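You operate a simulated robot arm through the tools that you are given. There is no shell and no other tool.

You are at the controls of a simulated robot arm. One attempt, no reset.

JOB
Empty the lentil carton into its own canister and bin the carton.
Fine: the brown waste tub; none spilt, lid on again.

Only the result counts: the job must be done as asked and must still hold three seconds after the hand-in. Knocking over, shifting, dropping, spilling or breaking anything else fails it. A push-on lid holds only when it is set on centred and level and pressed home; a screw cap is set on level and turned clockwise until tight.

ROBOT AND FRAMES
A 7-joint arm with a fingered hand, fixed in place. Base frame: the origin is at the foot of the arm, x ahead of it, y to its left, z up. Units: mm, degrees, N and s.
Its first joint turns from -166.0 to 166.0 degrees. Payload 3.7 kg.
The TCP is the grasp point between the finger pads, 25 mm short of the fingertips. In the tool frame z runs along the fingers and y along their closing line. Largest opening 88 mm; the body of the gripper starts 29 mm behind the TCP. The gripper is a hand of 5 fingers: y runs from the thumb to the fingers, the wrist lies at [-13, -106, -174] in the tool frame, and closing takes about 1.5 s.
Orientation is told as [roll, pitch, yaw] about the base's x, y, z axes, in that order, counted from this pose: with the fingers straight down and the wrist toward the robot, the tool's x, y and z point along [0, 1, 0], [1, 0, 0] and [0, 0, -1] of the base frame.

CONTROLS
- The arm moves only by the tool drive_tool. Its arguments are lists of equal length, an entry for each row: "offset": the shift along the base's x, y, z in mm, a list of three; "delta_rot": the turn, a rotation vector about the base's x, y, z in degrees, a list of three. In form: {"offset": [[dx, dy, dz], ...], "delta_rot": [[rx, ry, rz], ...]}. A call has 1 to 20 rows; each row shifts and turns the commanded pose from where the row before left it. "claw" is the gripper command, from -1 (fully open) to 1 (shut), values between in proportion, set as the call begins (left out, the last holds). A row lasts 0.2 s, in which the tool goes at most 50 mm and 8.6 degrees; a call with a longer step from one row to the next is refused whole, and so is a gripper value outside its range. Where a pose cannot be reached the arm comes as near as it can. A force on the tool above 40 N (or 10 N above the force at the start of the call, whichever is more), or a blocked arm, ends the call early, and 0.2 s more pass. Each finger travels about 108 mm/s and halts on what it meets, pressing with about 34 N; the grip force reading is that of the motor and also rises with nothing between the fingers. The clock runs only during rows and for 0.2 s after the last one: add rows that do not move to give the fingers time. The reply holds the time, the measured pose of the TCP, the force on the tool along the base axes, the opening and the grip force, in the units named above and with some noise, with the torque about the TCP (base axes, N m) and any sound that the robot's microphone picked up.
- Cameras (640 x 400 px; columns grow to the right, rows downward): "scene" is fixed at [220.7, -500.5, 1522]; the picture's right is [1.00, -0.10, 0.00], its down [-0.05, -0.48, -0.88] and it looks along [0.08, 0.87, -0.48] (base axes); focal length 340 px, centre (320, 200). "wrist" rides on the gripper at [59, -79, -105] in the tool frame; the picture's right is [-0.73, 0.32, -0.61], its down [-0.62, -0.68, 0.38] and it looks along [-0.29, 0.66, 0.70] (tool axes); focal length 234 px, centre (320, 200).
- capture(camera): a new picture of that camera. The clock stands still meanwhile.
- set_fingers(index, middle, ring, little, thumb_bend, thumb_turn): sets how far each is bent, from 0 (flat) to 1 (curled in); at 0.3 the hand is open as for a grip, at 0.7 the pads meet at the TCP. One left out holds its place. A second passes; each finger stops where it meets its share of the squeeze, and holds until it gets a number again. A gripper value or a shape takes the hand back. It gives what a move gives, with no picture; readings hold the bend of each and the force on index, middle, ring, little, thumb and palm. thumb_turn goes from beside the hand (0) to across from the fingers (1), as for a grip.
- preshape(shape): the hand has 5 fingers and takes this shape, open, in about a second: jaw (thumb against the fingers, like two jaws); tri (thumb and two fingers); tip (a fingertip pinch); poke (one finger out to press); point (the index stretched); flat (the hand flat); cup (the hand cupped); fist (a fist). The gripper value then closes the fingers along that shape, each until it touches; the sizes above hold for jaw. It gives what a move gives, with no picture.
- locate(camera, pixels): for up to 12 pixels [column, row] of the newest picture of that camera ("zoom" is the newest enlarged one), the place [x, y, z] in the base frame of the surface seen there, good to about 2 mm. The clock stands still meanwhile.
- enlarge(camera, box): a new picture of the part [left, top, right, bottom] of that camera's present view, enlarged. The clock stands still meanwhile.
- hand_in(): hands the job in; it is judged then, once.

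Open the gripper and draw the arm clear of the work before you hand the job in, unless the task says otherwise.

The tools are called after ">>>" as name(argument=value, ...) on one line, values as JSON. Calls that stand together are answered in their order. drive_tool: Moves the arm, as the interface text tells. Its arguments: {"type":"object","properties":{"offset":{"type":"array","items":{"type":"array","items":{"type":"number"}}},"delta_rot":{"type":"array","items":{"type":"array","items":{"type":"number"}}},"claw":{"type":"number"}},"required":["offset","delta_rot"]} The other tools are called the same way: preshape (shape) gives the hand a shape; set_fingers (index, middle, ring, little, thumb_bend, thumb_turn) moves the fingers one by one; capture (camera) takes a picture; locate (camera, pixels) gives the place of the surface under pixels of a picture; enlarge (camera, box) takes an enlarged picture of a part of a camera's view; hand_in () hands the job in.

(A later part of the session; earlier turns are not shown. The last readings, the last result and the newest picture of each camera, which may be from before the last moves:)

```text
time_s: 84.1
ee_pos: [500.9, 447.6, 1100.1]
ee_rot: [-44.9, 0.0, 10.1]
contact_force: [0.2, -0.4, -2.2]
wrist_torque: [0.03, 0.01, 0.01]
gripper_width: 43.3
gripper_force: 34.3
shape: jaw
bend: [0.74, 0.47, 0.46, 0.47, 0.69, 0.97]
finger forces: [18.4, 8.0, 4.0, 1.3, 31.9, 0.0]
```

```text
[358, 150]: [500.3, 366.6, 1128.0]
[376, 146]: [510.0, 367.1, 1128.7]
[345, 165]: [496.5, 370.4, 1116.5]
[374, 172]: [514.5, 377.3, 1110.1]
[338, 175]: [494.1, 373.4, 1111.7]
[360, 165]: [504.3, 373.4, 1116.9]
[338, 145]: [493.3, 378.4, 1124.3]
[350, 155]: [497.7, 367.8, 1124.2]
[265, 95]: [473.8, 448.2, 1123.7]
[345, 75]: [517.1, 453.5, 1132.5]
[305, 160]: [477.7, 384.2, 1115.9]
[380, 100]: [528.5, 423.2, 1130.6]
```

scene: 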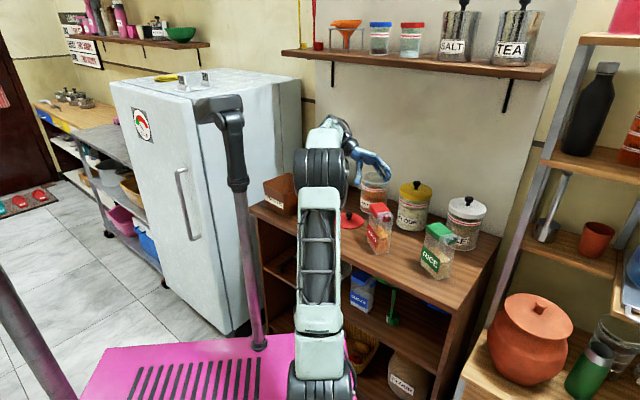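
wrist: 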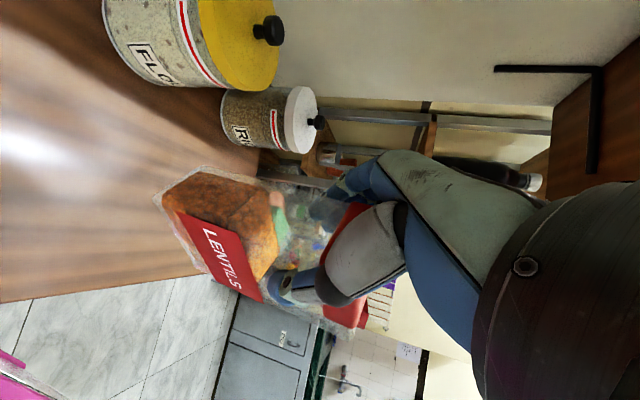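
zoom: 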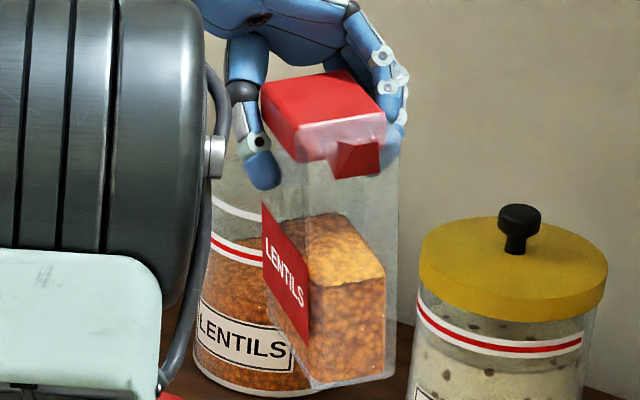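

The chute lip sits about 80 mm ahead and 28 mm above the TCP. I plan a combined yaw/tilt path with the chute staying over the canister mouth; first leg: swing left-forward with yaw +40 and a 15° tilt.

>>> drive_tool(offset=[[-5.7, 19, 2], [-5.7, 19, 2], [-5.7, 19, 2], [-5.7, 19, 2], [-5.7, 19, 2], [-5.7, 19, 2], [-5.7, 19, 2], [-5.7, 19, 2]], delta_rot=[[1.85, 0.41, 5], [1.81, 0.57, 5], [1.76, 0.73, 5], [1.69, 0.88, 5], [1.6, 1.02, 5], [1.51, 1.16, 5], [1.4, 1.28, 5], [1.28, 1.4, 5]])

>>> enlarge(camera="scene", box=[240, 60, 440, 240])

>>> capture(camera="wrist")

```text
time_s: 85.9
ee_pos: [458.7, 598.5, 1114.5]
ee_rot: [-29.7, 0.0, 50.2]
contact_force: [0.5, 0.4, -2.5]
wrist_torque: [0.06, 0.02, 0.03]
gripper_width: 43.4
gripper_force: 33.8
shape: jaw
bend: [0.74, 0.47, 0.46, 0.47, 0.69, 0.97]
finger forces: [18.3, 8.1, 4.0, 1.4, 32.0, 0.0]
```

```text
2.22 times, centred on (340, 150) of scene
```

zoom: 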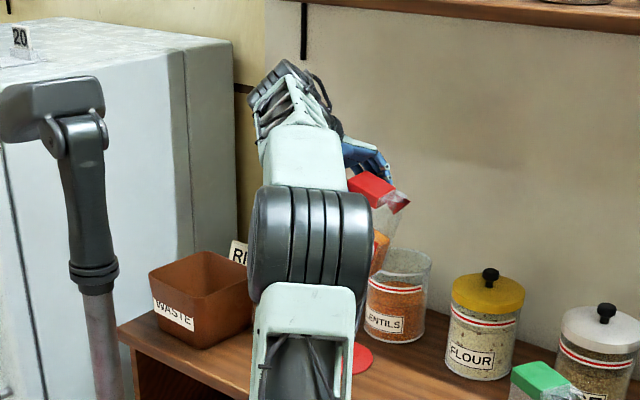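

```text
taken
```

wrist: 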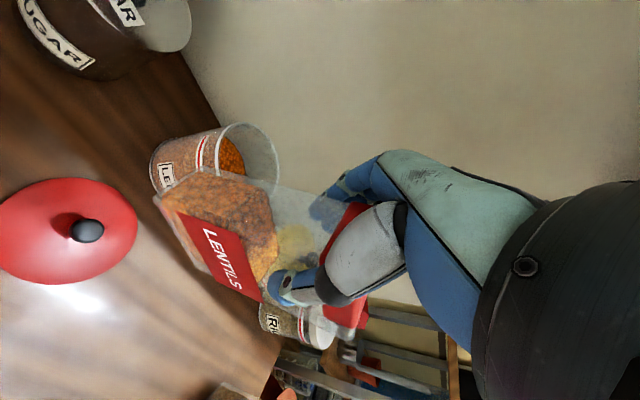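

On track (tilt 15°, yaw 50). Next leg toward (470,680,1110) with yaw 75 and tilt 30°.

>>> drive_tool(offset=[[2.2, 16.3, -1], [2.2, 16.3, -1], [2.2, 16.3, -1], [2.2, 16.3, -1], [2.2, 16.3, 0]], delta_rot=[[1.83, 2.38, 5], [1.61, 2.53, 5], [1.39, 2.66, 5], [1.15, 2.77, 5], [0.9, 2.86, 5]])

>>> enlarge(camera="scene", box=[300, 90, 440, 220])

>>> capture(camera="wrist")

```text
time_s: 87.1
ee_pos: [468.9, 680.2, 1112.7]
ee_rot: [-14.7, 0.1, 75.2]
contact_force: [-1.0, 0.2, -1.3]
wrist_torque: [0.01, -0.01, -0.03]
gripper_width: 42.8
gripper_force: 33.5
shape: jaw
bend: [0.74, 0.47, 0.46, 0.47, 0.69, 0.97]
finger forces: [18.3, 8.1, 4.0, 1.3, 32.0, 0.0]
```

```text
3.08 times, centred on (370, 155) of scene
```

zoom: 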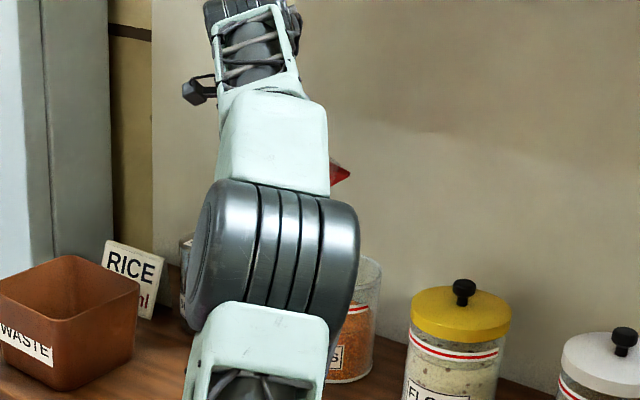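

```text
taken
```

wrist: 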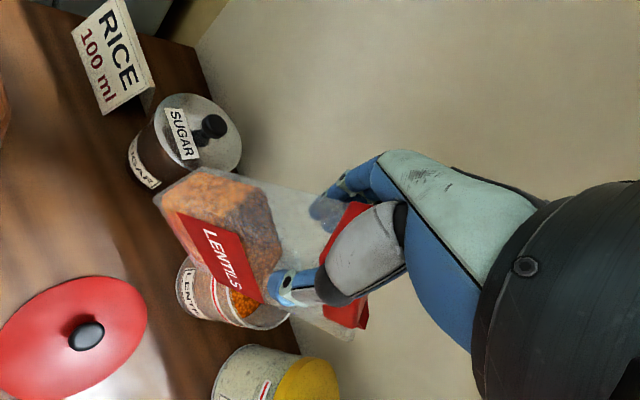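

The red chute tip is visible at zoom (340,172). I'll check its position against my prediction (547,649,1097).

>>> locate(camera="zoom", pixels=[[340, 172], [335, 175], [345, 174], [333, 168], [335, 182], [375, 270], [340, 300], [365, 265]])

>>> enlarge(camera="scene", box=[360, 130, 400, 200])

```text
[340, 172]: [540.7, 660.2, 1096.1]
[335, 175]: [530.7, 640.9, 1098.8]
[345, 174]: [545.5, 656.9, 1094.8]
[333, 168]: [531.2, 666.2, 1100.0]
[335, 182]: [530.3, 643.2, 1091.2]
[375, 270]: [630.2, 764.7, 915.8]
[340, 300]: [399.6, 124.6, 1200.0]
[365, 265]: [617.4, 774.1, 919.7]
```

```text
5.71 times, centred on (380, 165) of scene
```

zoom: 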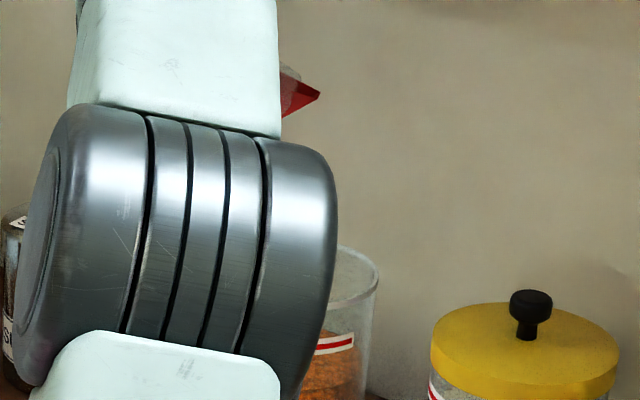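

The lip is at ≈(545,657,1095), close to prediction. I move in over the left of the mouth while tilting to 40°.

>>> drive_tool(offset=[[5.9, 3.3, -7.5], [5.9, 3.3, -7.5], [5.9, 3.3, -7.5], [5.9, 3.3, -7.5], [5.9, 3.3, -7.5], [0, 0, 0]], delta_rot=[[0.45, 1.89, 0.56], [0.45, 1.89, 0.56], [0.45, 1.89, 0.56], [0.45, 1.89, 0.56], [0.45, 1.89, 0.56], [0, 0, 0]])

>>> capture(camera="wrist")

>>> enlarge(camera="scene", box=[340, 120, 420, 220])

```text
time_s: 88.5
ee_pos: [497.1, 696.2, 1074.2]
ee_rot: [-5.0, 0.1, 78.0]
contact_force: [0.2, 0.1, -1.5]
wrist_torque: [-0.02, 0.0, -0.01]
gripper_width: 43.0
gripper_force: 34.3
shape: jaw
bend: [0.74, 0.47, 0.46, 0.47, 0.69, 0.97]
finger forces: [18.4, 8.1, 4.1, 1.4, 32.0, 0.0]
```

```text
taken
```

wrist: 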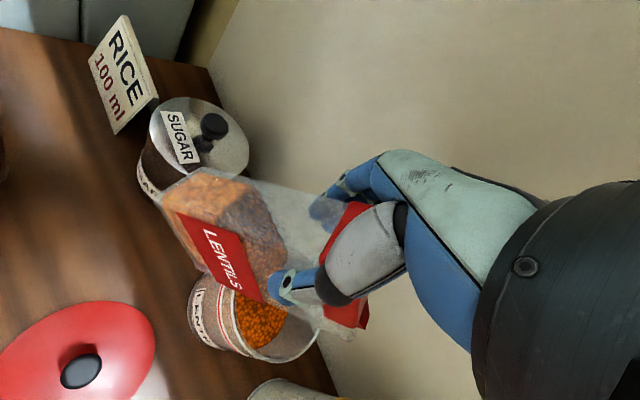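

```text
4.00 times, centred on (380, 170) of scene
```

zoom: 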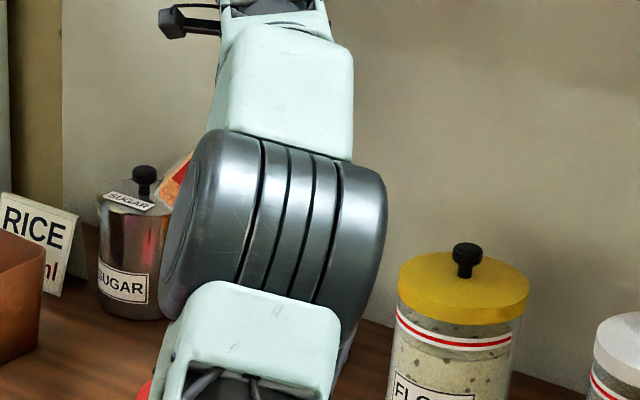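

The arm hides the canister from the scene camera, so I'll rely on the wrist view: locating chute and canister rim there.

>>> enlarge(camera="wrist", box=[160, 220, 400, 380])

>>> locate(camera="zoom", pixels=[[495, 275], [450, 270], [530, 255], [520, 280], [250, 370], [430, 300], [350, 350], [320, 310], [200, 260], [270, 250], [480, 300], [100, 250]])

```text
2.50 times, centred on (280, 300) of wrist
```

zoom: 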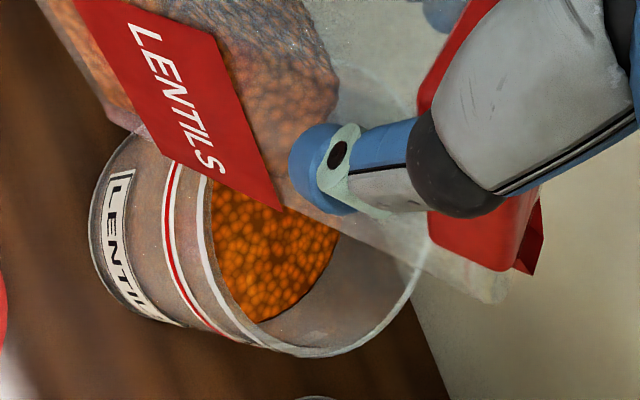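

```text
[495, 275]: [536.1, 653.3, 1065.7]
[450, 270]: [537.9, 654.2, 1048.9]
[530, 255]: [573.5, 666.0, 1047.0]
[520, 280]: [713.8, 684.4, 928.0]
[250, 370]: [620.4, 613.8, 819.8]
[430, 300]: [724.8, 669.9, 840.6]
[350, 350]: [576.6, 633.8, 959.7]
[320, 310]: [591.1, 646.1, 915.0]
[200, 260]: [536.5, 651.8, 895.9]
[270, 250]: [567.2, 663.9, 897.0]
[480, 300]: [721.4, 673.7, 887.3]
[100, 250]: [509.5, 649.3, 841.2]
```

The lip is at ≈(573,668,1047), above the mouth. I tilt on to 50° then 60°, lowering slightly, and check.

>>> drive_tool(offset=[[0.5, 0, -1.8], [0.5, 0, -1.8], [0.5, 0, -1.8], [0.5, 0, -1.8], [0.6, 0, -1.8], [1, -0.2, -1], [1, -0.2, -1], [1, -0.2, -1], [1, -0.2, -0.8], [1.3, -0.3, -0.8]], delta_rot=[[0.42, 1.96, 0], [0.42, 1.96, 0], [0.42, 1.96, 0], [0.42, 1.96, 0], [0.42, 1.96, 0], [0.42, 1.96, 0], [0.42, 1.96, 0], [0.42, 1.96, 0], [0.42, 1.96, 0], [0.42, 1.96, 0]])

>>> enlarge(camera="wrist", box=[160, 200, 420, 400])

>>> capture(camera="scene")

```text
time_s: 90.7
ee_pos: [504.8, 693.7, 1061.5]
ee_rot: [15.0, 0.2, 78.0]
contact_force: [-0.1, 0.1, -2.3]
wrist_torque: [0.0, -0.03, -0.01]
gripper_width: 43.1
gripper_force: 34.8
shape: jaw
bend: [0.74, 0.47, 0.46, 0.47, 0.69, 0.97]
finger forces: [18.2, 8.1, 4.2, 1.5, 32.0, 0.1]
```

```text
2.00 times, centred on (290, 300) of wrist
```

zoom: 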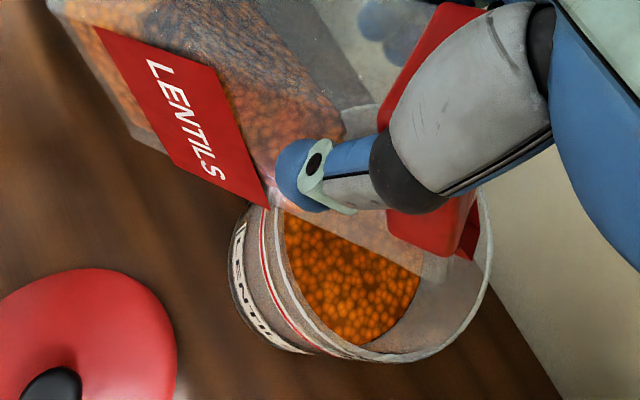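

```text
taken
```

scene: 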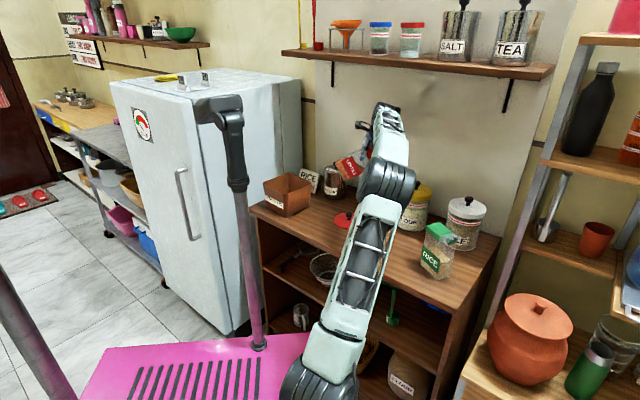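

The chute is inside the outline of the mouth in the wrist view. I continue to 75° tilt with yaw easing to 65°.

>>> drive_tool(offset=[[2.7, 1.1, 1.1], [2.7, 1.1, 1.1], [2.7, 1.1, 1.1], [2.7, 1.1, 1.1], [2.7, 1.1, 1.1], [2.7, 1.1, 1.1]], delta_rot=[[0.56, 2.44, -2.17], [0.66, 2.41, -2.17], [0.75, 2.39, -2.17], [0.84, 2.36, -2.17], [0.93, 2.32, -2.17], [1.01, 2.29, -2.17]])

>>> enlarge(camera="wrist", box=[160, 200, 420, 400])

>>> locate(camera="zoom", pixels=[[465, 235], [475, 240], [455, 250], [470, 225], [440, 260], [350, 280], [420, 330], [300, 320], [350, 350], [480, 200]])

```text
time_s: 92.1
ee_pos: [521.2, 701.6, 1067.1]
ee_rot: [30.1, 0.1, 64.9]
contact_force: [0.0, -0.9, -1.4]
wrist_torque: [-0.04, -0.08, 0.05]
gripper_width: 43.1
gripper_force: 33.5
shape: jaw
bend: [0.74, 0.47, 0.46, 0.47, 0.69, 0.97]
finger forces: [18.3, 8.1, 4.1, 1.5, 32.0, 0.0]
```

```text
2.00 times, centred on (290, 300) of wrist
```

zoom: 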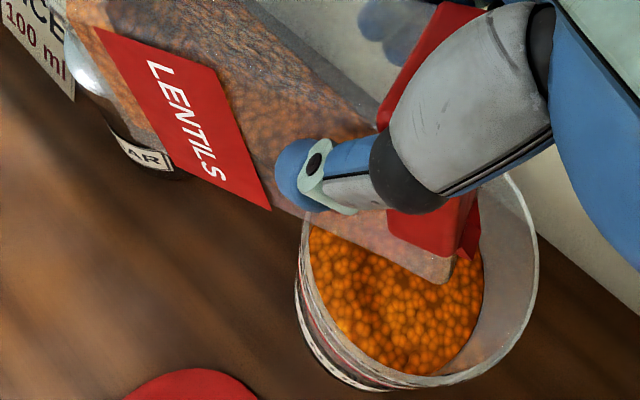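

```text
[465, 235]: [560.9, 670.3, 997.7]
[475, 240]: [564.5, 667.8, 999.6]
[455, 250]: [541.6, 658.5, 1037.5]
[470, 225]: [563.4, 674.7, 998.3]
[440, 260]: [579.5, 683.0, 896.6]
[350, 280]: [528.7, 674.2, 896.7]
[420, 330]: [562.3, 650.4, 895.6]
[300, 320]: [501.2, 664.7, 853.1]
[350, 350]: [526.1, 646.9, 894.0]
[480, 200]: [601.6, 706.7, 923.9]
```

The lip is at ≈(562,671,998), near the canister's centre. I continue to 90° tilt slowly.

>>> drive_tool(offset=[[3.1, -0.8, 1.4], [3.1, -0.8, 1.4], [3.1, -0.8, 1.4], [3.1, -0.9, 1.4], [3.1, -0.9, 1.4], [3.1, -0.9, 1.4]], delta_rot=[[1.1, 2.24, -2.15], [1.19, 2.2, -2.15], [1.27, 2.15, -2.15], [1.35, 2.11, -2.15], [1.43, 2.05, -2.15], [1.5, 2.0, -2.15]])

>>> enlarge(camera="wrist", box=[160, 200, 420, 400])

>>> locate(camera="zoom", pixels=[[465, 235], [475, 240], [455, 245], [470, 225], [440, 270], [350, 280], [420, 330], [460, 290], [500, 290], [480, 200]])

```text
time_s: 93.5
ee_pos: [540.1, 696.1, 1075.7]
ee_rot: [45.1, 0.2, 52.0]
contact_force: [0.0, 0.5, -1.5]
wrist_torque: [-0.05, -0.06, 0.02]
gripper_width: 43.0
gripper_force: 34.2
shape: jaw
bend: [0.74, 0.47, 0.46, 0.47, 0.69, 0.97]
finger forces: [18.3, 8.1, 4.1, 1.5, 32.1, 0.1]
```

```text
2.00 times, centred on (290, 300) of wrist
```

zoom: 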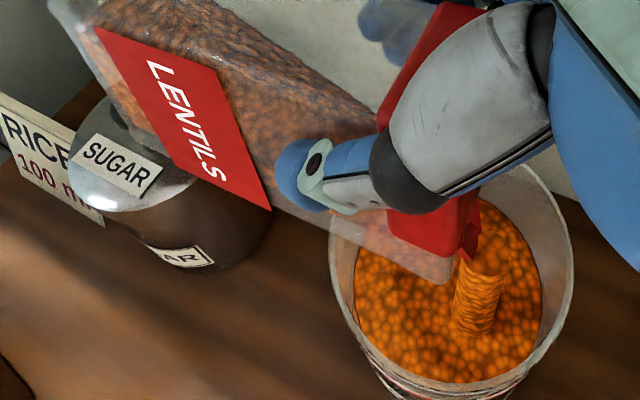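

```text
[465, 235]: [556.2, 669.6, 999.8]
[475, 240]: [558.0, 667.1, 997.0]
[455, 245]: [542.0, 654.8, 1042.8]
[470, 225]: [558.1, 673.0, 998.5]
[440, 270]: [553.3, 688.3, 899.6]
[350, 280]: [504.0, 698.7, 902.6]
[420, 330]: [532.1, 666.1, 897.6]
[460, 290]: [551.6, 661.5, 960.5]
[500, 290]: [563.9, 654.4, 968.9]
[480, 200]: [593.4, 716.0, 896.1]
```

Lentils are streaming into the canister (stream at zoom (478,300), landing inside the mouth). I hold still for a moment to let them flow.

>>> drive_tool(offset=[[0, 0, 0], [0, 0, 0], [0, 0, 0], [0, 0, 0], [0, 0, 0]], delta_rot=[[0, 0, 0], [0, 0, 0], [0, 0, 0], [0, 0, 0], [0, 0, 0]])

>>> enlarge(camera="wrist", box=[160, 200, 420, 400])

```text
time_s: 94.7
ee_pos: [538.2, 694.6, 1075.5]
ee_rot: [45.0, 0.0, 52.2]
contact_force: [0.3, 0.3, -1.8]
wrist_torque: [-0.06, -0.09, 0.04]
gripper_width: 43.2
gripper_force: 34.0
shape: jaw
bend: [0.74, 0.47, 0.46, 0.47, 0.69, 0.97]
finger forces: [18.3, 8.1, 4.0, 1.4, 32.0, 0.1]
```

```text
2.00 times, centred on (290, 300) of wrist
```

zoom: 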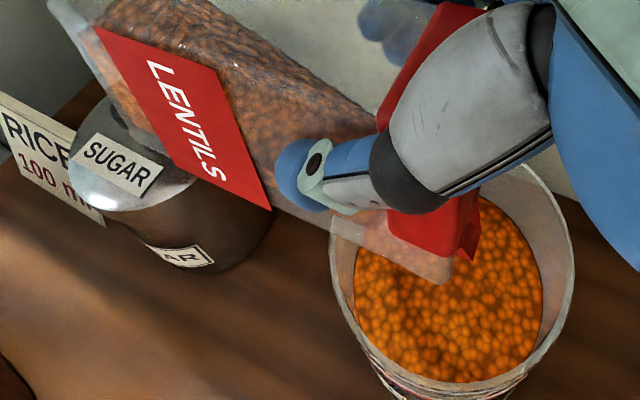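

Flow stopped at this angle, so it follows the tilt. I continue to 105° with the lip kept over the centre.

>>> drive_tool(offset=[[2.1, -1.4, 0], [2.1, -1.4, 0], [2.1, -1.4, 0], [2.1, -1.4, 0], [2.1, -1.5, 0], [2.1, -1.5, 0], [2.1, -1.5, 0], [2.1, -1.5, 0]], delta_rot=[[1.19, 1.48, -1.25], [1.22, 1.46, -1.25], [1.25, 1.43, -1.25], [1.28, 1.4, -1.25], [1.31, 1.38, -1.25], [1.34, 1.35, -1.25], [1.37, 1.32, -1.25], [1.4, 1.29, -1.25]])

>>> enlarge(camera="wrist", box=[160, 200, 420, 400])

>>> locate(camera="zoom", pixels=[[465, 235], [475, 240], [470, 225], [480, 300], [480, 330], [560, 300], [350, 300], [470, 270]])

```text
time_s: 96.5
ee_pos: [556.1, 685.3, 1076.7]
ee_rot: [60.3, 0.0, 42.1]
contact_force: [-0.5, 0.2, -0.8]
wrist_torque: [-0.01, -0.05, 0.01]
gripper_width: 43.4
gripper_force: 34.0
shape: jaw
bend: [0.74, 0.47, 0.46, 0.47, 0.69, 0.97]
finger forces: [18.4, 8.3, 4.1, 1.5, 31.9, 0.0]
```

```text
2.00 times, centred on (290, 300) of wrist
```

zoom: 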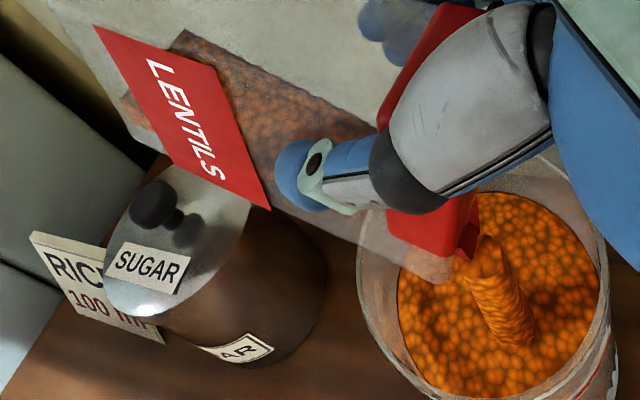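

```text
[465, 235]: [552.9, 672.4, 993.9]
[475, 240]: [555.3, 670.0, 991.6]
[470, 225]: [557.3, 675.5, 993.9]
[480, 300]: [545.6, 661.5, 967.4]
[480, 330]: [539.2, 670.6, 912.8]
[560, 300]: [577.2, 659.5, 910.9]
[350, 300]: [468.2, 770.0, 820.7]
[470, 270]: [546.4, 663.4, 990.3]
```

Pouring continues inside the mouth; the load is shrinking. I go on to 120°, biasing the lip slightly toward the back of the mouth.

>>> drive_tool(offset=[[1.1, -1.8, -0.6], [1.1, -1.8, -0.6], [1.1, -1.8, -0.6], [1.1, -1.8, -0.6], [1.1, -1.8, -0.6], [1.1, -1.8, -0.6], [1.1, -1.8, -0.6], [1.1, -1.8, -0.6]], delta_rot=[[1.42, 1.26, -1.12], [1.45, 1.23, -1.12], [1.47, 1.2, -1.12], [1.49, 1.17, -1.12], [1.52, 1.14, -1.12], [1.54, 1.12, -1.12], [1.56, 1.08, -1.12], [1.58, 1.05, -1.12]])

>>> enlarge(camera="wrist", box=[160, 200, 420, 400])

>>> locate(camera="zoom", pixels=[[465, 235], [475, 240], [470, 225], [480, 300], [480, 330], [560, 300], [350, 300], [470, 270]])

```text
time_s: 98.3
ee_pos: [563.5, 669.9, 1072.8]
ee_rot: [75.5, 0.0, 33.2]
contact_force: [-0.4, -0.1, -0.4]
wrist_torque: [0.02, 0.0, 0.01]
gripper_width: 43.2
gripper_force: 34.1
shape: jaw
bend: [0.74, 0.47, 0.46, 0.47, 0.69, 0.97]
finger forces: [18.4, 8.0, 4.1, 1.4, 32.0, 0.0]
```

```text
2.00 times, centred on (290, 300) of wrist
```

zoom: 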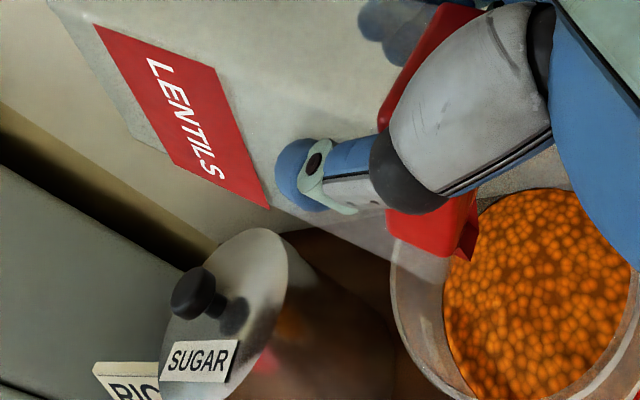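

```text
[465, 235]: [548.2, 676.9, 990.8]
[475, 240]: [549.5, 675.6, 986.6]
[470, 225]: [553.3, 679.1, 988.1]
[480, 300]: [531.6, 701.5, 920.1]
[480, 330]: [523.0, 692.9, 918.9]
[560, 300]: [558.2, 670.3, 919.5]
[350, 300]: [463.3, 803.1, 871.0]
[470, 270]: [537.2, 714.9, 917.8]
```

The carton looks empty now (no orange left in it; level in canister ≈919). I tip it further to ~135° and pause so any remainder comes out.

>>> drive_tool(offset=[[1.2, -2.8, -1], [1.2, -2.8, -1], [1.2, -2.8, -1], [1.2, -2.8, -1], [1.2, -2.8, -1], [1.2, -2.8, -1], [1.2, -2.8, -1], [0, 0, 0], [0, 0, 0], [0, 0, 0]], delta_rot=[[1.77, 1.13, -1.15], [1.79, 1.1, -1.15], [1.81, 1.06, -1.15], [1.83, 1.03, -1.15], [1.85, 0.99, -1.15], [1.87, 0.96, -1.15], [1.89, 0.92, -1.15], [0, 0, 0], [0, 0, 0], [0, 0, 0]])

>>> capture(camera="wrist")

>>> capture(camera="scene")

```text
time_s: 100.5
ee_pos: [575.5, 651.4, 1064.5]
ee_rot: [90.1, 0.2, 25.1]
contact_force: [0.1, -0.2, -1.1]
wrist_torque: [0.01, -0.02, 0.01]
gripper_width: 43.3
gripper_force: 34.0
shape: jaw
bend: [0.74, 0.47, 0.46, 0.47, 0.69, 0.97]
finger forces: [18.4, 8.1, 4.0, 1.3, 31.8, 0.1]
```

```text
taken
```

wrist: 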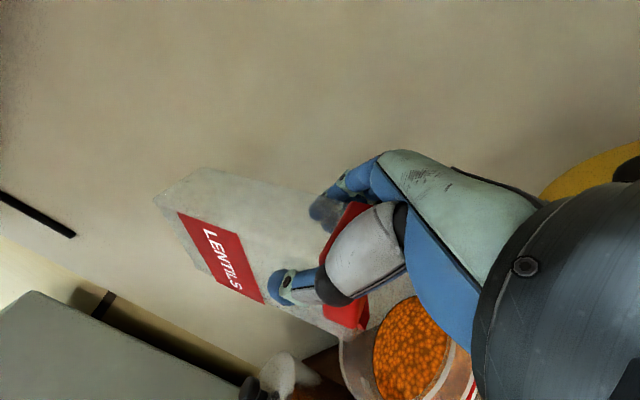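

```text
taken
```

scene: 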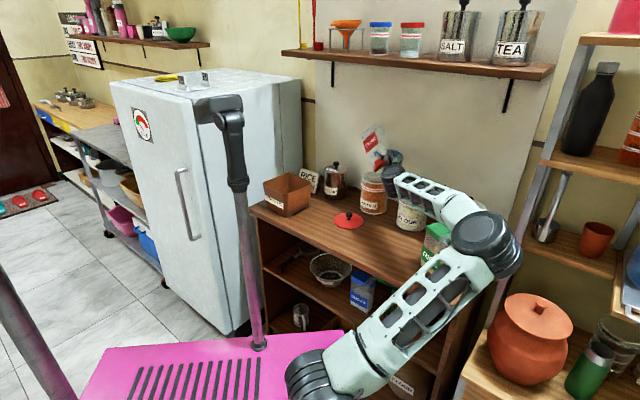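

The carton is empty and held inverted. The elbow has swung to the right side near the rice carton in the picture, so I check its real position.

>>> locate(camera="scene", pixels=[[487, 240], [455, 240], [510, 255], [487, 215], [470, 270], [440, 250], [430, 310], [450, 205], [410, 190], [437, 235], [380, 165], [375, 140]])

>>> enlarge(camera="scene", box=[320, 110, 540, 300])

```text
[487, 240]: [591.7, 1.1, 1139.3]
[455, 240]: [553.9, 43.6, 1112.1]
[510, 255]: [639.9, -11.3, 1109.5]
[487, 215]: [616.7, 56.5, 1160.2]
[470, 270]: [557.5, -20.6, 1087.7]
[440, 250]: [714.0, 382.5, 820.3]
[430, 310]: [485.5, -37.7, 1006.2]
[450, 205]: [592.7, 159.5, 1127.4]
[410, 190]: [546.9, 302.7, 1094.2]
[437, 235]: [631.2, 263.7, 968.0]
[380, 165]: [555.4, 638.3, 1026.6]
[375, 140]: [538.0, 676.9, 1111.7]
```

```text
2.11 times, centred on (430, 205) of scene
```

zoom: 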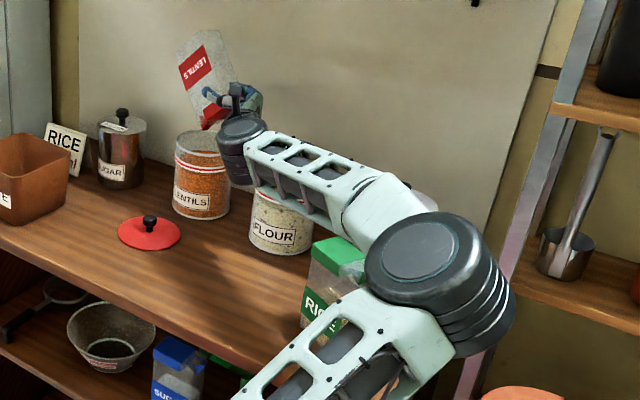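

Elbow ≈(600,20,1110) and forearm pass ≥50 mm above the rice carton — clear. I tip a last 8° with a short pause to make sure everything is out.

>>> drive_tool(offset=[[1.1, -2.4, -1.5], [1.1, -2.4, -1.5], [1.1, -2.4, -1.5], [1.1, -2.4, -1.5], [0, 0, 0], [0, 0, 0], [0, 0, 0], [0, 0, 0]], delta_rot=[[1.81, 0.85, 0], [1.81, 0.85, 0], [1.81, 0.85, 0], [1.81, 0.85, 0], [0, 0, 0], [0, 0, 0], [0, 0, 0], [0, 0, 0]])

>>> enlarge(camera="wrist", box=[140, 150, 440, 400])

>>> enlarge(camera="scene", box=[320, 110, 540, 300])

```text
time_s: 102.3
ee_pos: [578.3, 641.2, 1059.4]
ee_rot: [98.1, 0.0, 25.2]
contact_force: [0.3, 0.1, -0.9]
wrist_torque: [-0.02, -0.01, -0.05]
gripper_width: 42.9
gripper_force: 33.5
shape: jaw
bend: [0.74, 0.47, 0.46, 0.47, 0.69, 0.97]
finger forces: [18.3, 8.1, 3.9, 1.2, 31.9, 0.0]
```

```text
1.60 times, centred on (290, 275) of wrist
```

zoom: 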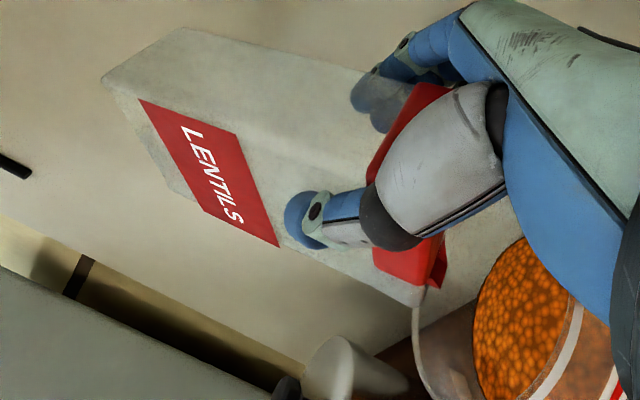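

```text
2.11 times, centred on (430, 205) of scene
```

zoom: 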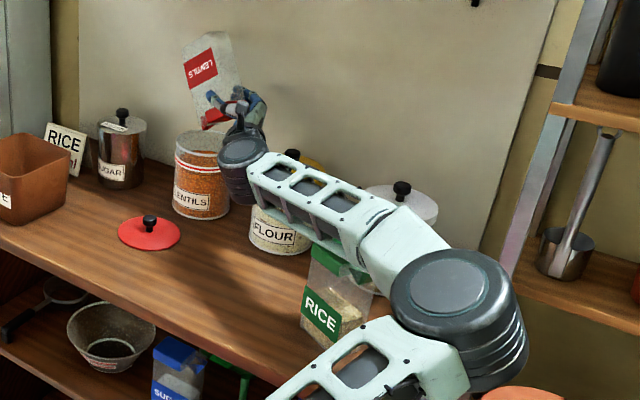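

The carton is empty. Now I lift it straight up off the mouth, before rotating it back upright away from the canister.

>>> drive_tool(offset=[[0, 0, 12], [0, 0, 15], [0, 0, 15], [0, 0, 15], [0, 0, 15]], delta_rot=[[0, 0, 0], [0, 0, 0], [0, 0, 0], [0, 0, 0], [0, 0, 0]])

>>> enlarge(camera="scene", box=[320, 80, 540, 290])

```text
time_s: 103.5
ee_pos: [578.9, 640.0, 1131.7]
ee_rot: [98.3, 0.1, 25.1]
contact_force: [0.1, -0.1, -0.7]
wrist_torque: [-0.01, 0.02, 0.01]
gripper_width: 43.3
gripper_force: 33.8
shape: jaw
bend: [0.74, 0.47, 0.46, 0.47, 0.69, 0.97]
finger forces: [18.4, 8.0, 4.0, 1.3, 31.9, 0.1]
```

```text
1.90 times, centred on (430, 185) of scene
```

zoom: 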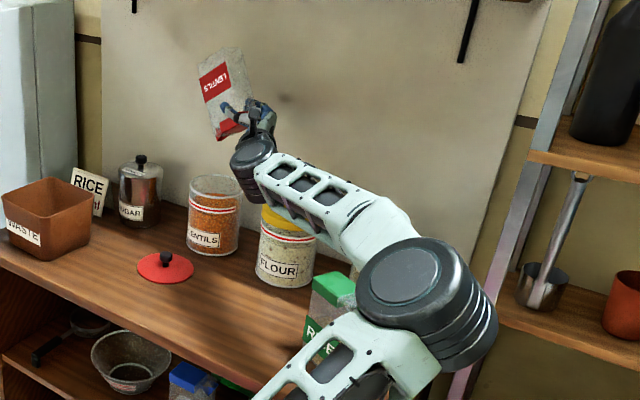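

Clear of the mouth, nothing spilt around the canister in view. I rotate the empty carton back (tilt 143→45°, yaw 25→78) while moving left-front.

>>> drive_tool(offset=[[-7, -1.5, 0.7], [-7, -1.5, 0.7], [-7, -1.5, 0.7], [-7, -1.5, 0.7], [-7, -1.5, 0.7], [-7, -1.5, 0.7], [-7, -1.5, 0.7], [-7, -1.5, 0.7], [-7, -1.5, 0.7], [-7, -1.5, 0.7], [-7, -1.5, 0.7], [-7, -1.5, 0.7], [-7, -1.5, 0.7], [-7, -1.5, 0.7]], delta_rot=[[-6.23, -3.19, 3.8], [-6.01, -3.6, 3.8], [-5.75, -3.98, 3.8], [-5.48, -4.36, 3.8], [-5.18, -4.71, 3.8], [-4.85, -5.05, 3.8], [-4.51, -5.36, 3.8], [-4.14, -5.64, 3.8], [-3.76, -5.9, 3.8], [-3.36, -6.14, 3.8], [-2.95, -6.35, 3.8], [-2.52, -6.53, 3.8], [-2.08, -6.69, 3.8], [-1.63, -6.8, 3.8]])

>>> capture(camera="scene")

>>> capture(camera="wrist")

```text
time_s: 106.5
ee_pos: [480.8, 620.9, 1138.6]
ee_rot: [0.0, -0.1, 78.4]
contact_force: [0.0, -0.1, -0.4]
wrist_torque: [0.02, 0.01, 0.01]
gripper_width: 42.6
gripper_force: 33.7
shape: jaw
bend: [0.74, 0.47, 0.46, 0.47, 0.69, 0.97]
finger forces: [18.3, 8.0, 4.0, 1.2, 31.7, 0.0]
```

```text
taken
```

scene: 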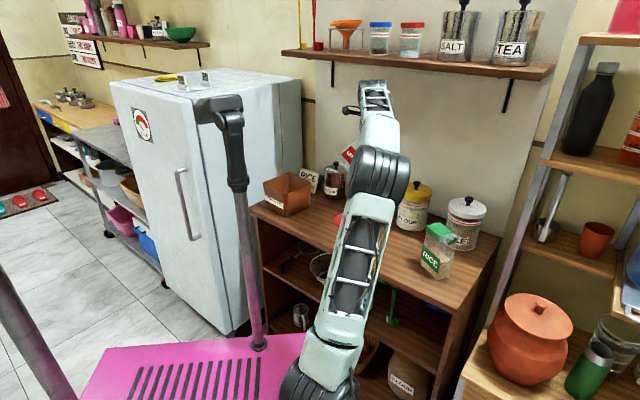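

```text
taken
```

wrist: 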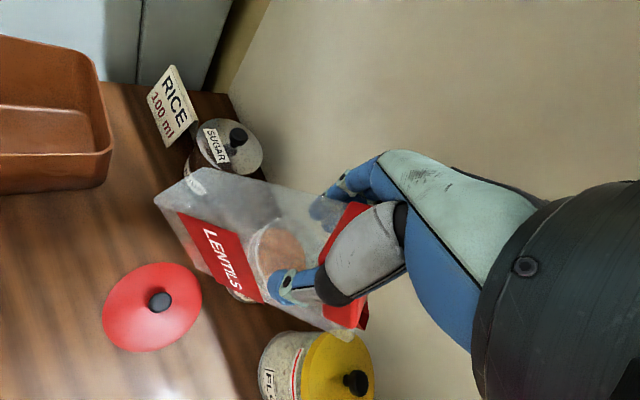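

Carton is back near 45°, empty (the orange seen through it is the canister below). Now I measure the tub rim precisely.

>>> enlarge(camera="scene", box=[250, 160, 330, 225])

>>> locate(camera="zoom", pixels=[[105, 160], [250, 110], [500, 180], [290, 270], [180, 215], [400, 225], [160, 140], [380, 145], [290, 420], [120, 330], [460, 345], [290, 200]])

>>> locate(camera="wrist", pixels=[[100, 80], [105, 155], [50, 155], [20, 38], [60, 48], [100, 100], [40, 120], [20, 175], [60, 170], [175, 70], [150, 95], [60, 110]])

```text
6.15 times, centred on (290, 192) of scene
```

zoom: 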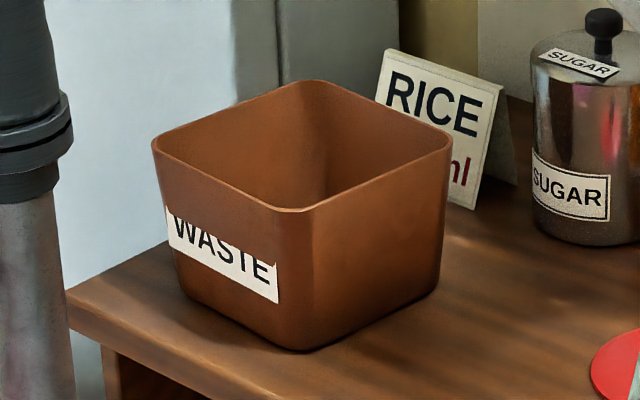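

```text
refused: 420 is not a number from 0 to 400
```

```text
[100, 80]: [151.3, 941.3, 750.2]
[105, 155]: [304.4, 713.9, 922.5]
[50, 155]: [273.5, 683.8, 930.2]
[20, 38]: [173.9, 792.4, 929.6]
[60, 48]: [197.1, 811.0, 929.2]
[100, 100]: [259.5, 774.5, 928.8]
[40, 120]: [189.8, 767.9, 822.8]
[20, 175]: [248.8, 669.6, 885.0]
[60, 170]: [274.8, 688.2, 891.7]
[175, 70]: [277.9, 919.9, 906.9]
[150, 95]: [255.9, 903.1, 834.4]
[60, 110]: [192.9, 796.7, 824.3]
```

Rim z ≈ 930, floor ≈ 823. I locate the rim's four corners in the zoom picture.

>>> locate(camera="zoom", pixels=[[156, 148], [295, 211], [450, 143], [318, 83], [220, 182], [375, 177], [235, 112], [385, 110], [290, 345], [300, 160], [330, 180], [180, 285]])

```text
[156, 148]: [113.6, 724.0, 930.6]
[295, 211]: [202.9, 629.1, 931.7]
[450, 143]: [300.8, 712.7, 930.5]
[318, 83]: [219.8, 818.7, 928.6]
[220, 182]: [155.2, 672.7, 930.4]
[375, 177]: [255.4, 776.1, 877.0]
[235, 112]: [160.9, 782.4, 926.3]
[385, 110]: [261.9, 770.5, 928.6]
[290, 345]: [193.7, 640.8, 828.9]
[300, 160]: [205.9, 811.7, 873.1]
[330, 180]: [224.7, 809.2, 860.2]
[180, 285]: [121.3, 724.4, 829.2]
```

Tub centre ≈(209,721), ~130 mm square, rim z≈930. I carry the carton toward it in two halves, turning it upright with yaw toward 138°, and watch the elbow versus the mast.

>>> drive_tool(offset=[[-23.6, 7.2, 3], [-23.6, 7.2, 3], [-23.6, 7.2, 3], [-23.6, 7.2, 0], [-23.6, 7.2, 0], [-23.6, 7.2, 0]], delta_rot=[[-0.59, -3.7, 5], [-0.27, -3.74, 5], [0.06, -3.75, 5], [0.39, -3.73, 5], [0.71, -3.68, 5], [1.03, -3.61, 5]])

>>> capture(camera="scene")

>>> locate(camera="scene", pixels=[[370, 180], [350, 175], [330, 170], [300, 170], [320, 120], [340, 140], [300, 100], [280, 150]])

```text
time_s: 107.9
ee_pos: [338.8, 660.9, 1150.5]
ee_rot: [-22.4, 0.0, 108.6]
contact_force: [0.0, 1.2, -0.3]
wrist_torque: [0.01, 0.01, 0.01]
gripper_width: 43.0
gripper_force: 33.5
shape: jaw
bend: [0.74, 0.47, 0.46, 0.47, 0.69, 0.97]
finger forces: [18.5, 8.2, 4.0, 1.2, 31.8, 0.1]
```

```text
taken
```

scene: 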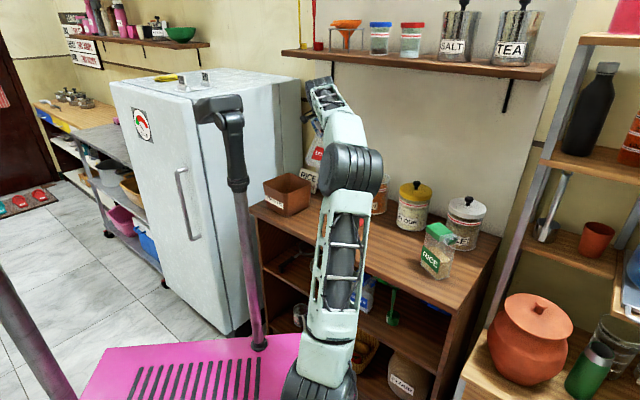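

```text
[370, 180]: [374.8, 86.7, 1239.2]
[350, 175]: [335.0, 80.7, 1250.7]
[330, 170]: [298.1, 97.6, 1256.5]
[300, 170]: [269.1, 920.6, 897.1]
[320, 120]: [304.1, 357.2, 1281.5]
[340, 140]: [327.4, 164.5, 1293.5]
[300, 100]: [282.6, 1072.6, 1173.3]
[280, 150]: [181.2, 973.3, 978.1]
```

Elbow ≈(340,120,1240), clear of the mast. I do the second half to above the tub.

>>> drive_tool(offset=[[-23.6, 7.8, -4], [-23.6, 7.8, -6], [-23.6, 7.8, -7], [-23.6, 7.8, -7], [-23.6, 7.8, -8], [-23.6, 7.8, -8], [0, 0, 0]], delta_rot=[[1.34, -3.5, 5], [1.64, -3.37, 5], [1.93, -3.22, 5], [2.2, -3.04, 5], [2.46, -2.83, 5], [2.69, -2.61, 5], [0, 0, 0]])

>>> capture(camera="scene")

>>> capture(camera="wrist")

```text
time_s: 109.5
ee_pos: [197.8, 709.5, 1108.0]
ee_rot: [-44.9, -0.1, 138.6]
contact_force: [0.2, 0.3, -0.7]
wrist_torque: [0.03, 0.0, 0.02]
gripper_width: 43.1
gripper_force: 34.0
shape: jaw
bend: [0.74, 0.47, 0.46, 0.47, 0.69, 0.97]
finger forces: [18.5, 8.0, 4.1, 1.1, 31.8, 0.0]
```

```text
taken
```

scene: 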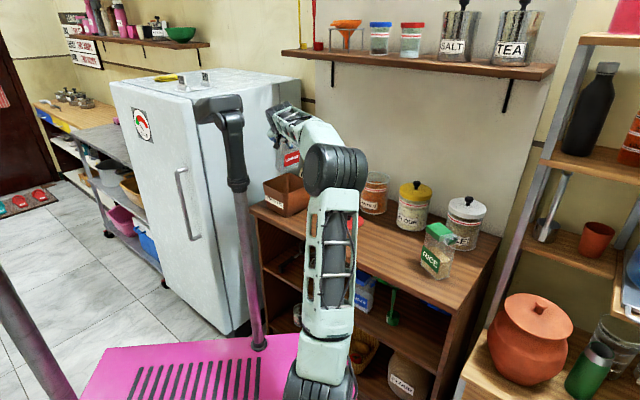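

```text
taken
```

wrist: 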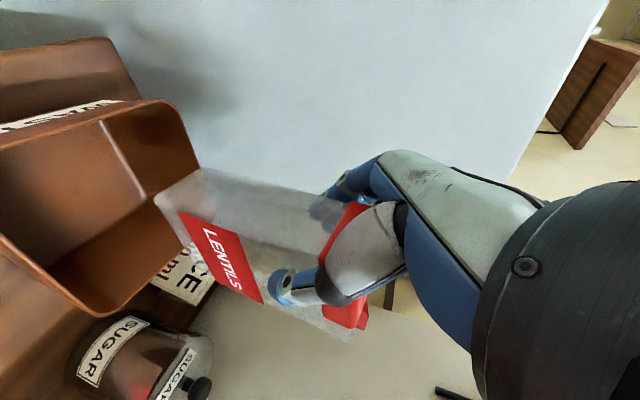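

The carton is above the tub. I verify its pose and position relative to the tub opening.

>>> enlarge(camera="scene", box=[240, 90, 340, 220])

>>> enlarge(camera="wrist", box=[0, 0, 400, 400])

>>> locate(camera="wrist", pixels=[[160, 198], [205, 170], [180, 215], [245, 300], [200, 250], [300, 185], [350, 300], [340, 335], [185, 190], [330, 200], [170, 110], [100, 310]])

```text
3.08 times, centred on (290, 155) of scene
```

zoom: 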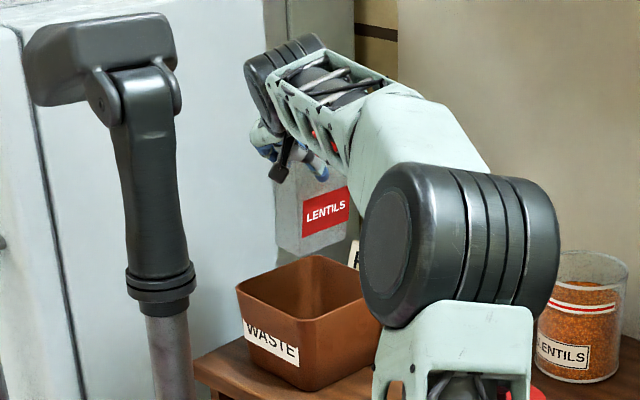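

```text
1.00 times, centred on (200, 200) of wrist (not enlarged: the box is as wide or as high as the picture)
```

zoom: 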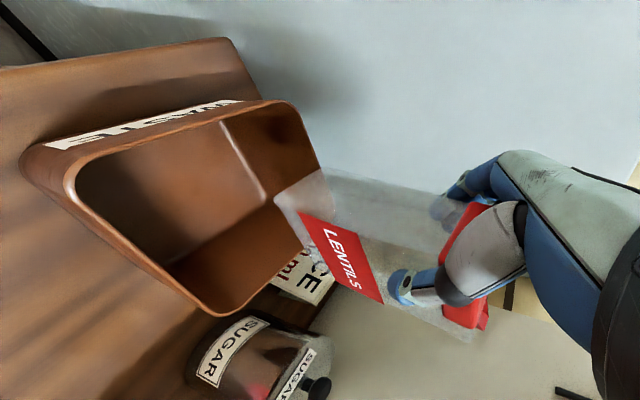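

```text
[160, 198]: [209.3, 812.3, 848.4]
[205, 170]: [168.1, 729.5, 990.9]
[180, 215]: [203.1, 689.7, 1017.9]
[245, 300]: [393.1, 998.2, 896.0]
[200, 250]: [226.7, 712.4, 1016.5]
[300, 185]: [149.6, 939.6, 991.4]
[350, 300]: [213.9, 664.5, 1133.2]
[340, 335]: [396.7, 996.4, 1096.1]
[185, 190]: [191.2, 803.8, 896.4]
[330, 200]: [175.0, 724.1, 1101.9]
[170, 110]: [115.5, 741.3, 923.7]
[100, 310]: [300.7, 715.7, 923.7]
```

I check the carton's bottom edge position in the scene zoom to centre it over the opening.

>>> enlarge(camera="scene", box=[265, 130, 310, 180])

>>> locate(camera="zoom", pixels=[[265, 260], [270, 285], [320, 285], [400, 250], [430, 240], [350, 200], [300, 210], [420, 180], [270, 200], [280, 150], [350, 300], [262, 230]])

```text
8.00 times, centred on (288, 155) of scene
```

zoom: 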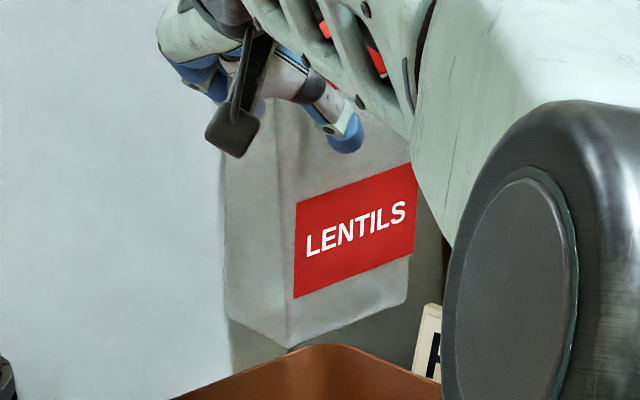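

```text
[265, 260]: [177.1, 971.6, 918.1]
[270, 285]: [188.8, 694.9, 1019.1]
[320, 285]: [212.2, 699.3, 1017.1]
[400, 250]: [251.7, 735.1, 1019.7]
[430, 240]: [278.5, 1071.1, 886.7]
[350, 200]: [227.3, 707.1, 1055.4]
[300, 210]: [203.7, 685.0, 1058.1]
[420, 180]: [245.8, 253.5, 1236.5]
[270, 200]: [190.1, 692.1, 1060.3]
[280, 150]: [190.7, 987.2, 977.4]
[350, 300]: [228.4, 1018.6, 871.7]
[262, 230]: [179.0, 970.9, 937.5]
```

Carton centre is at about (211,729); I shift (−2,−8) to centre it over the tub and descend in steps.

>>> drive_tool(offset=[[-1, -4, 0], [-1, -4, -5], [0, 0, -12], [0, 0, -12], [0, 0, -12], [0, 0, -12], [0, 0, -12], [0, 0, -12], [0, 0, -12], [0, 0, 0]], delta_rot=[[0, 0, 0], [0, 0, 0], [0, 0, 0], [0, 0, 0], [0, 0, 0], [0, 0, 0], [0, 0, 0], [0, 0, 0], [0, 0, 0], [0, 0, 0]])

>>> enlarge(camera="scene", box=[245, 110, 335, 220])

>>> capture(camera="wrist")

```text
time_s: 111.7
ee_pos: [194.3, 701.6, 1019.6]
ee_rot: [-44.7, 0.0, 138.5]
contact_force: [0.5, -0.6, -0.3]
wrist_torque: [-0.06, 0.02, 0.01]
gripper_width: 43.0
gripper_force: 34.3
shape: jaw
bend: [0.74, 0.47, 0.46, 0.47, 0.69, 0.97]
finger forces: [18.4, 8.2, 4.1, 1.1, 31.8, 0.0]
```

```text
3.64 times, centred on (290, 165) of scene
```

zoom: 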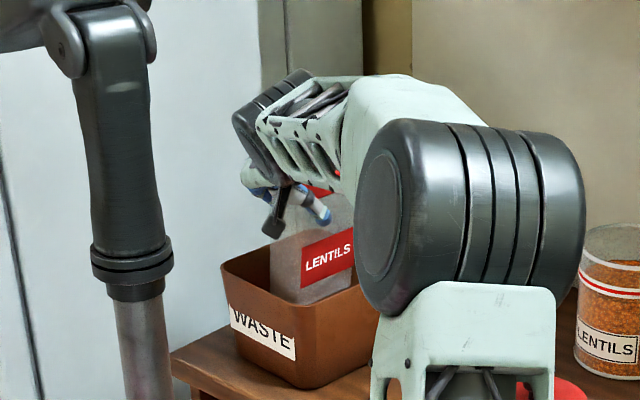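

```text
taken
```

wrist: 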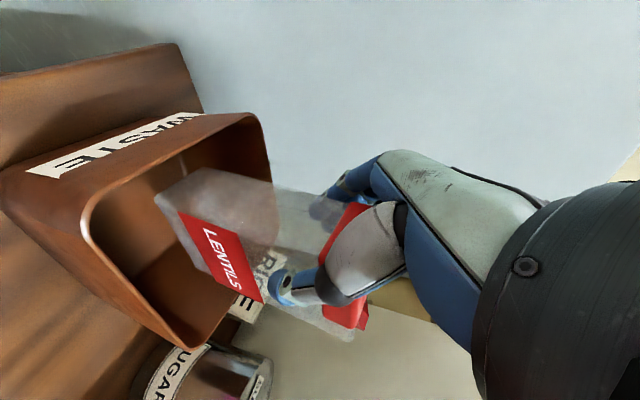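

The carton is entering the tub cleanly. I lower another ~48 mm in small steps, checking the force.

>>> drive_tool(offset=[[0, 0, -8], [0, 0, -8], [0, 0, -8], [0, 0, -8], [0, 0, -6], [0, 0, -5], [0, 0, -5], [0, 0, 0]], delta_rot=[[0, 0, 0], [0, 0, 0], [0, 0, 0], [0, 0, 0], [0, 0, 0], [0, 0, 0], [0, 0, 0], [0, 0, 0]])

>>> enlarge(camera="scene", box=[245, 110, 335, 220])

>>> capture(camera="wrist")

```text
time_s: 113.5
ee_pos: [194.7, 702.9, 971.6]
ee_rot: [-44.7, -0.1, 138.5]
contact_force: [0.5, -0.3, 0.6]
wrist_torque: [-0.02, 0.0, 0.01]
gripper_width: 43.3
gripper_force: 34.1
shape: jaw
bend: [0.74, 0.47, 0.46, 0.47, 0.69, 0.97]
finger forces: [18.6, 8.2, 3.9, 1.2, 31.8, 0.1]
```

```text
3.64 times, centred on (290, 165) of scene
```

zoom: 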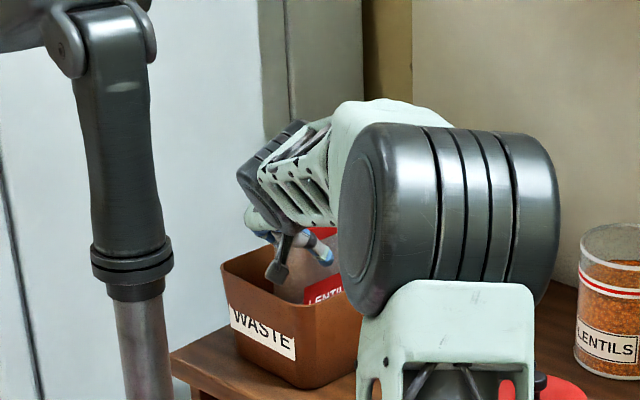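

```text
taken
```

wrist: 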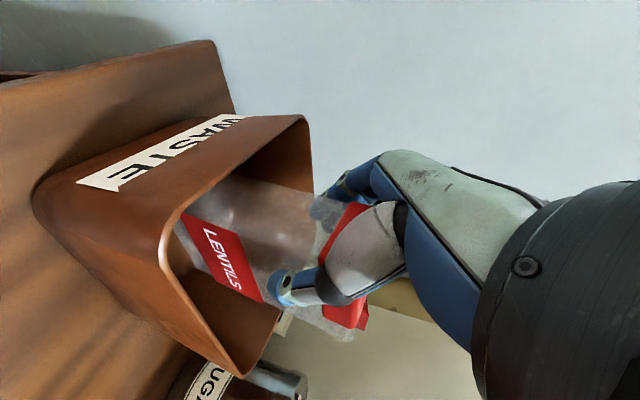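

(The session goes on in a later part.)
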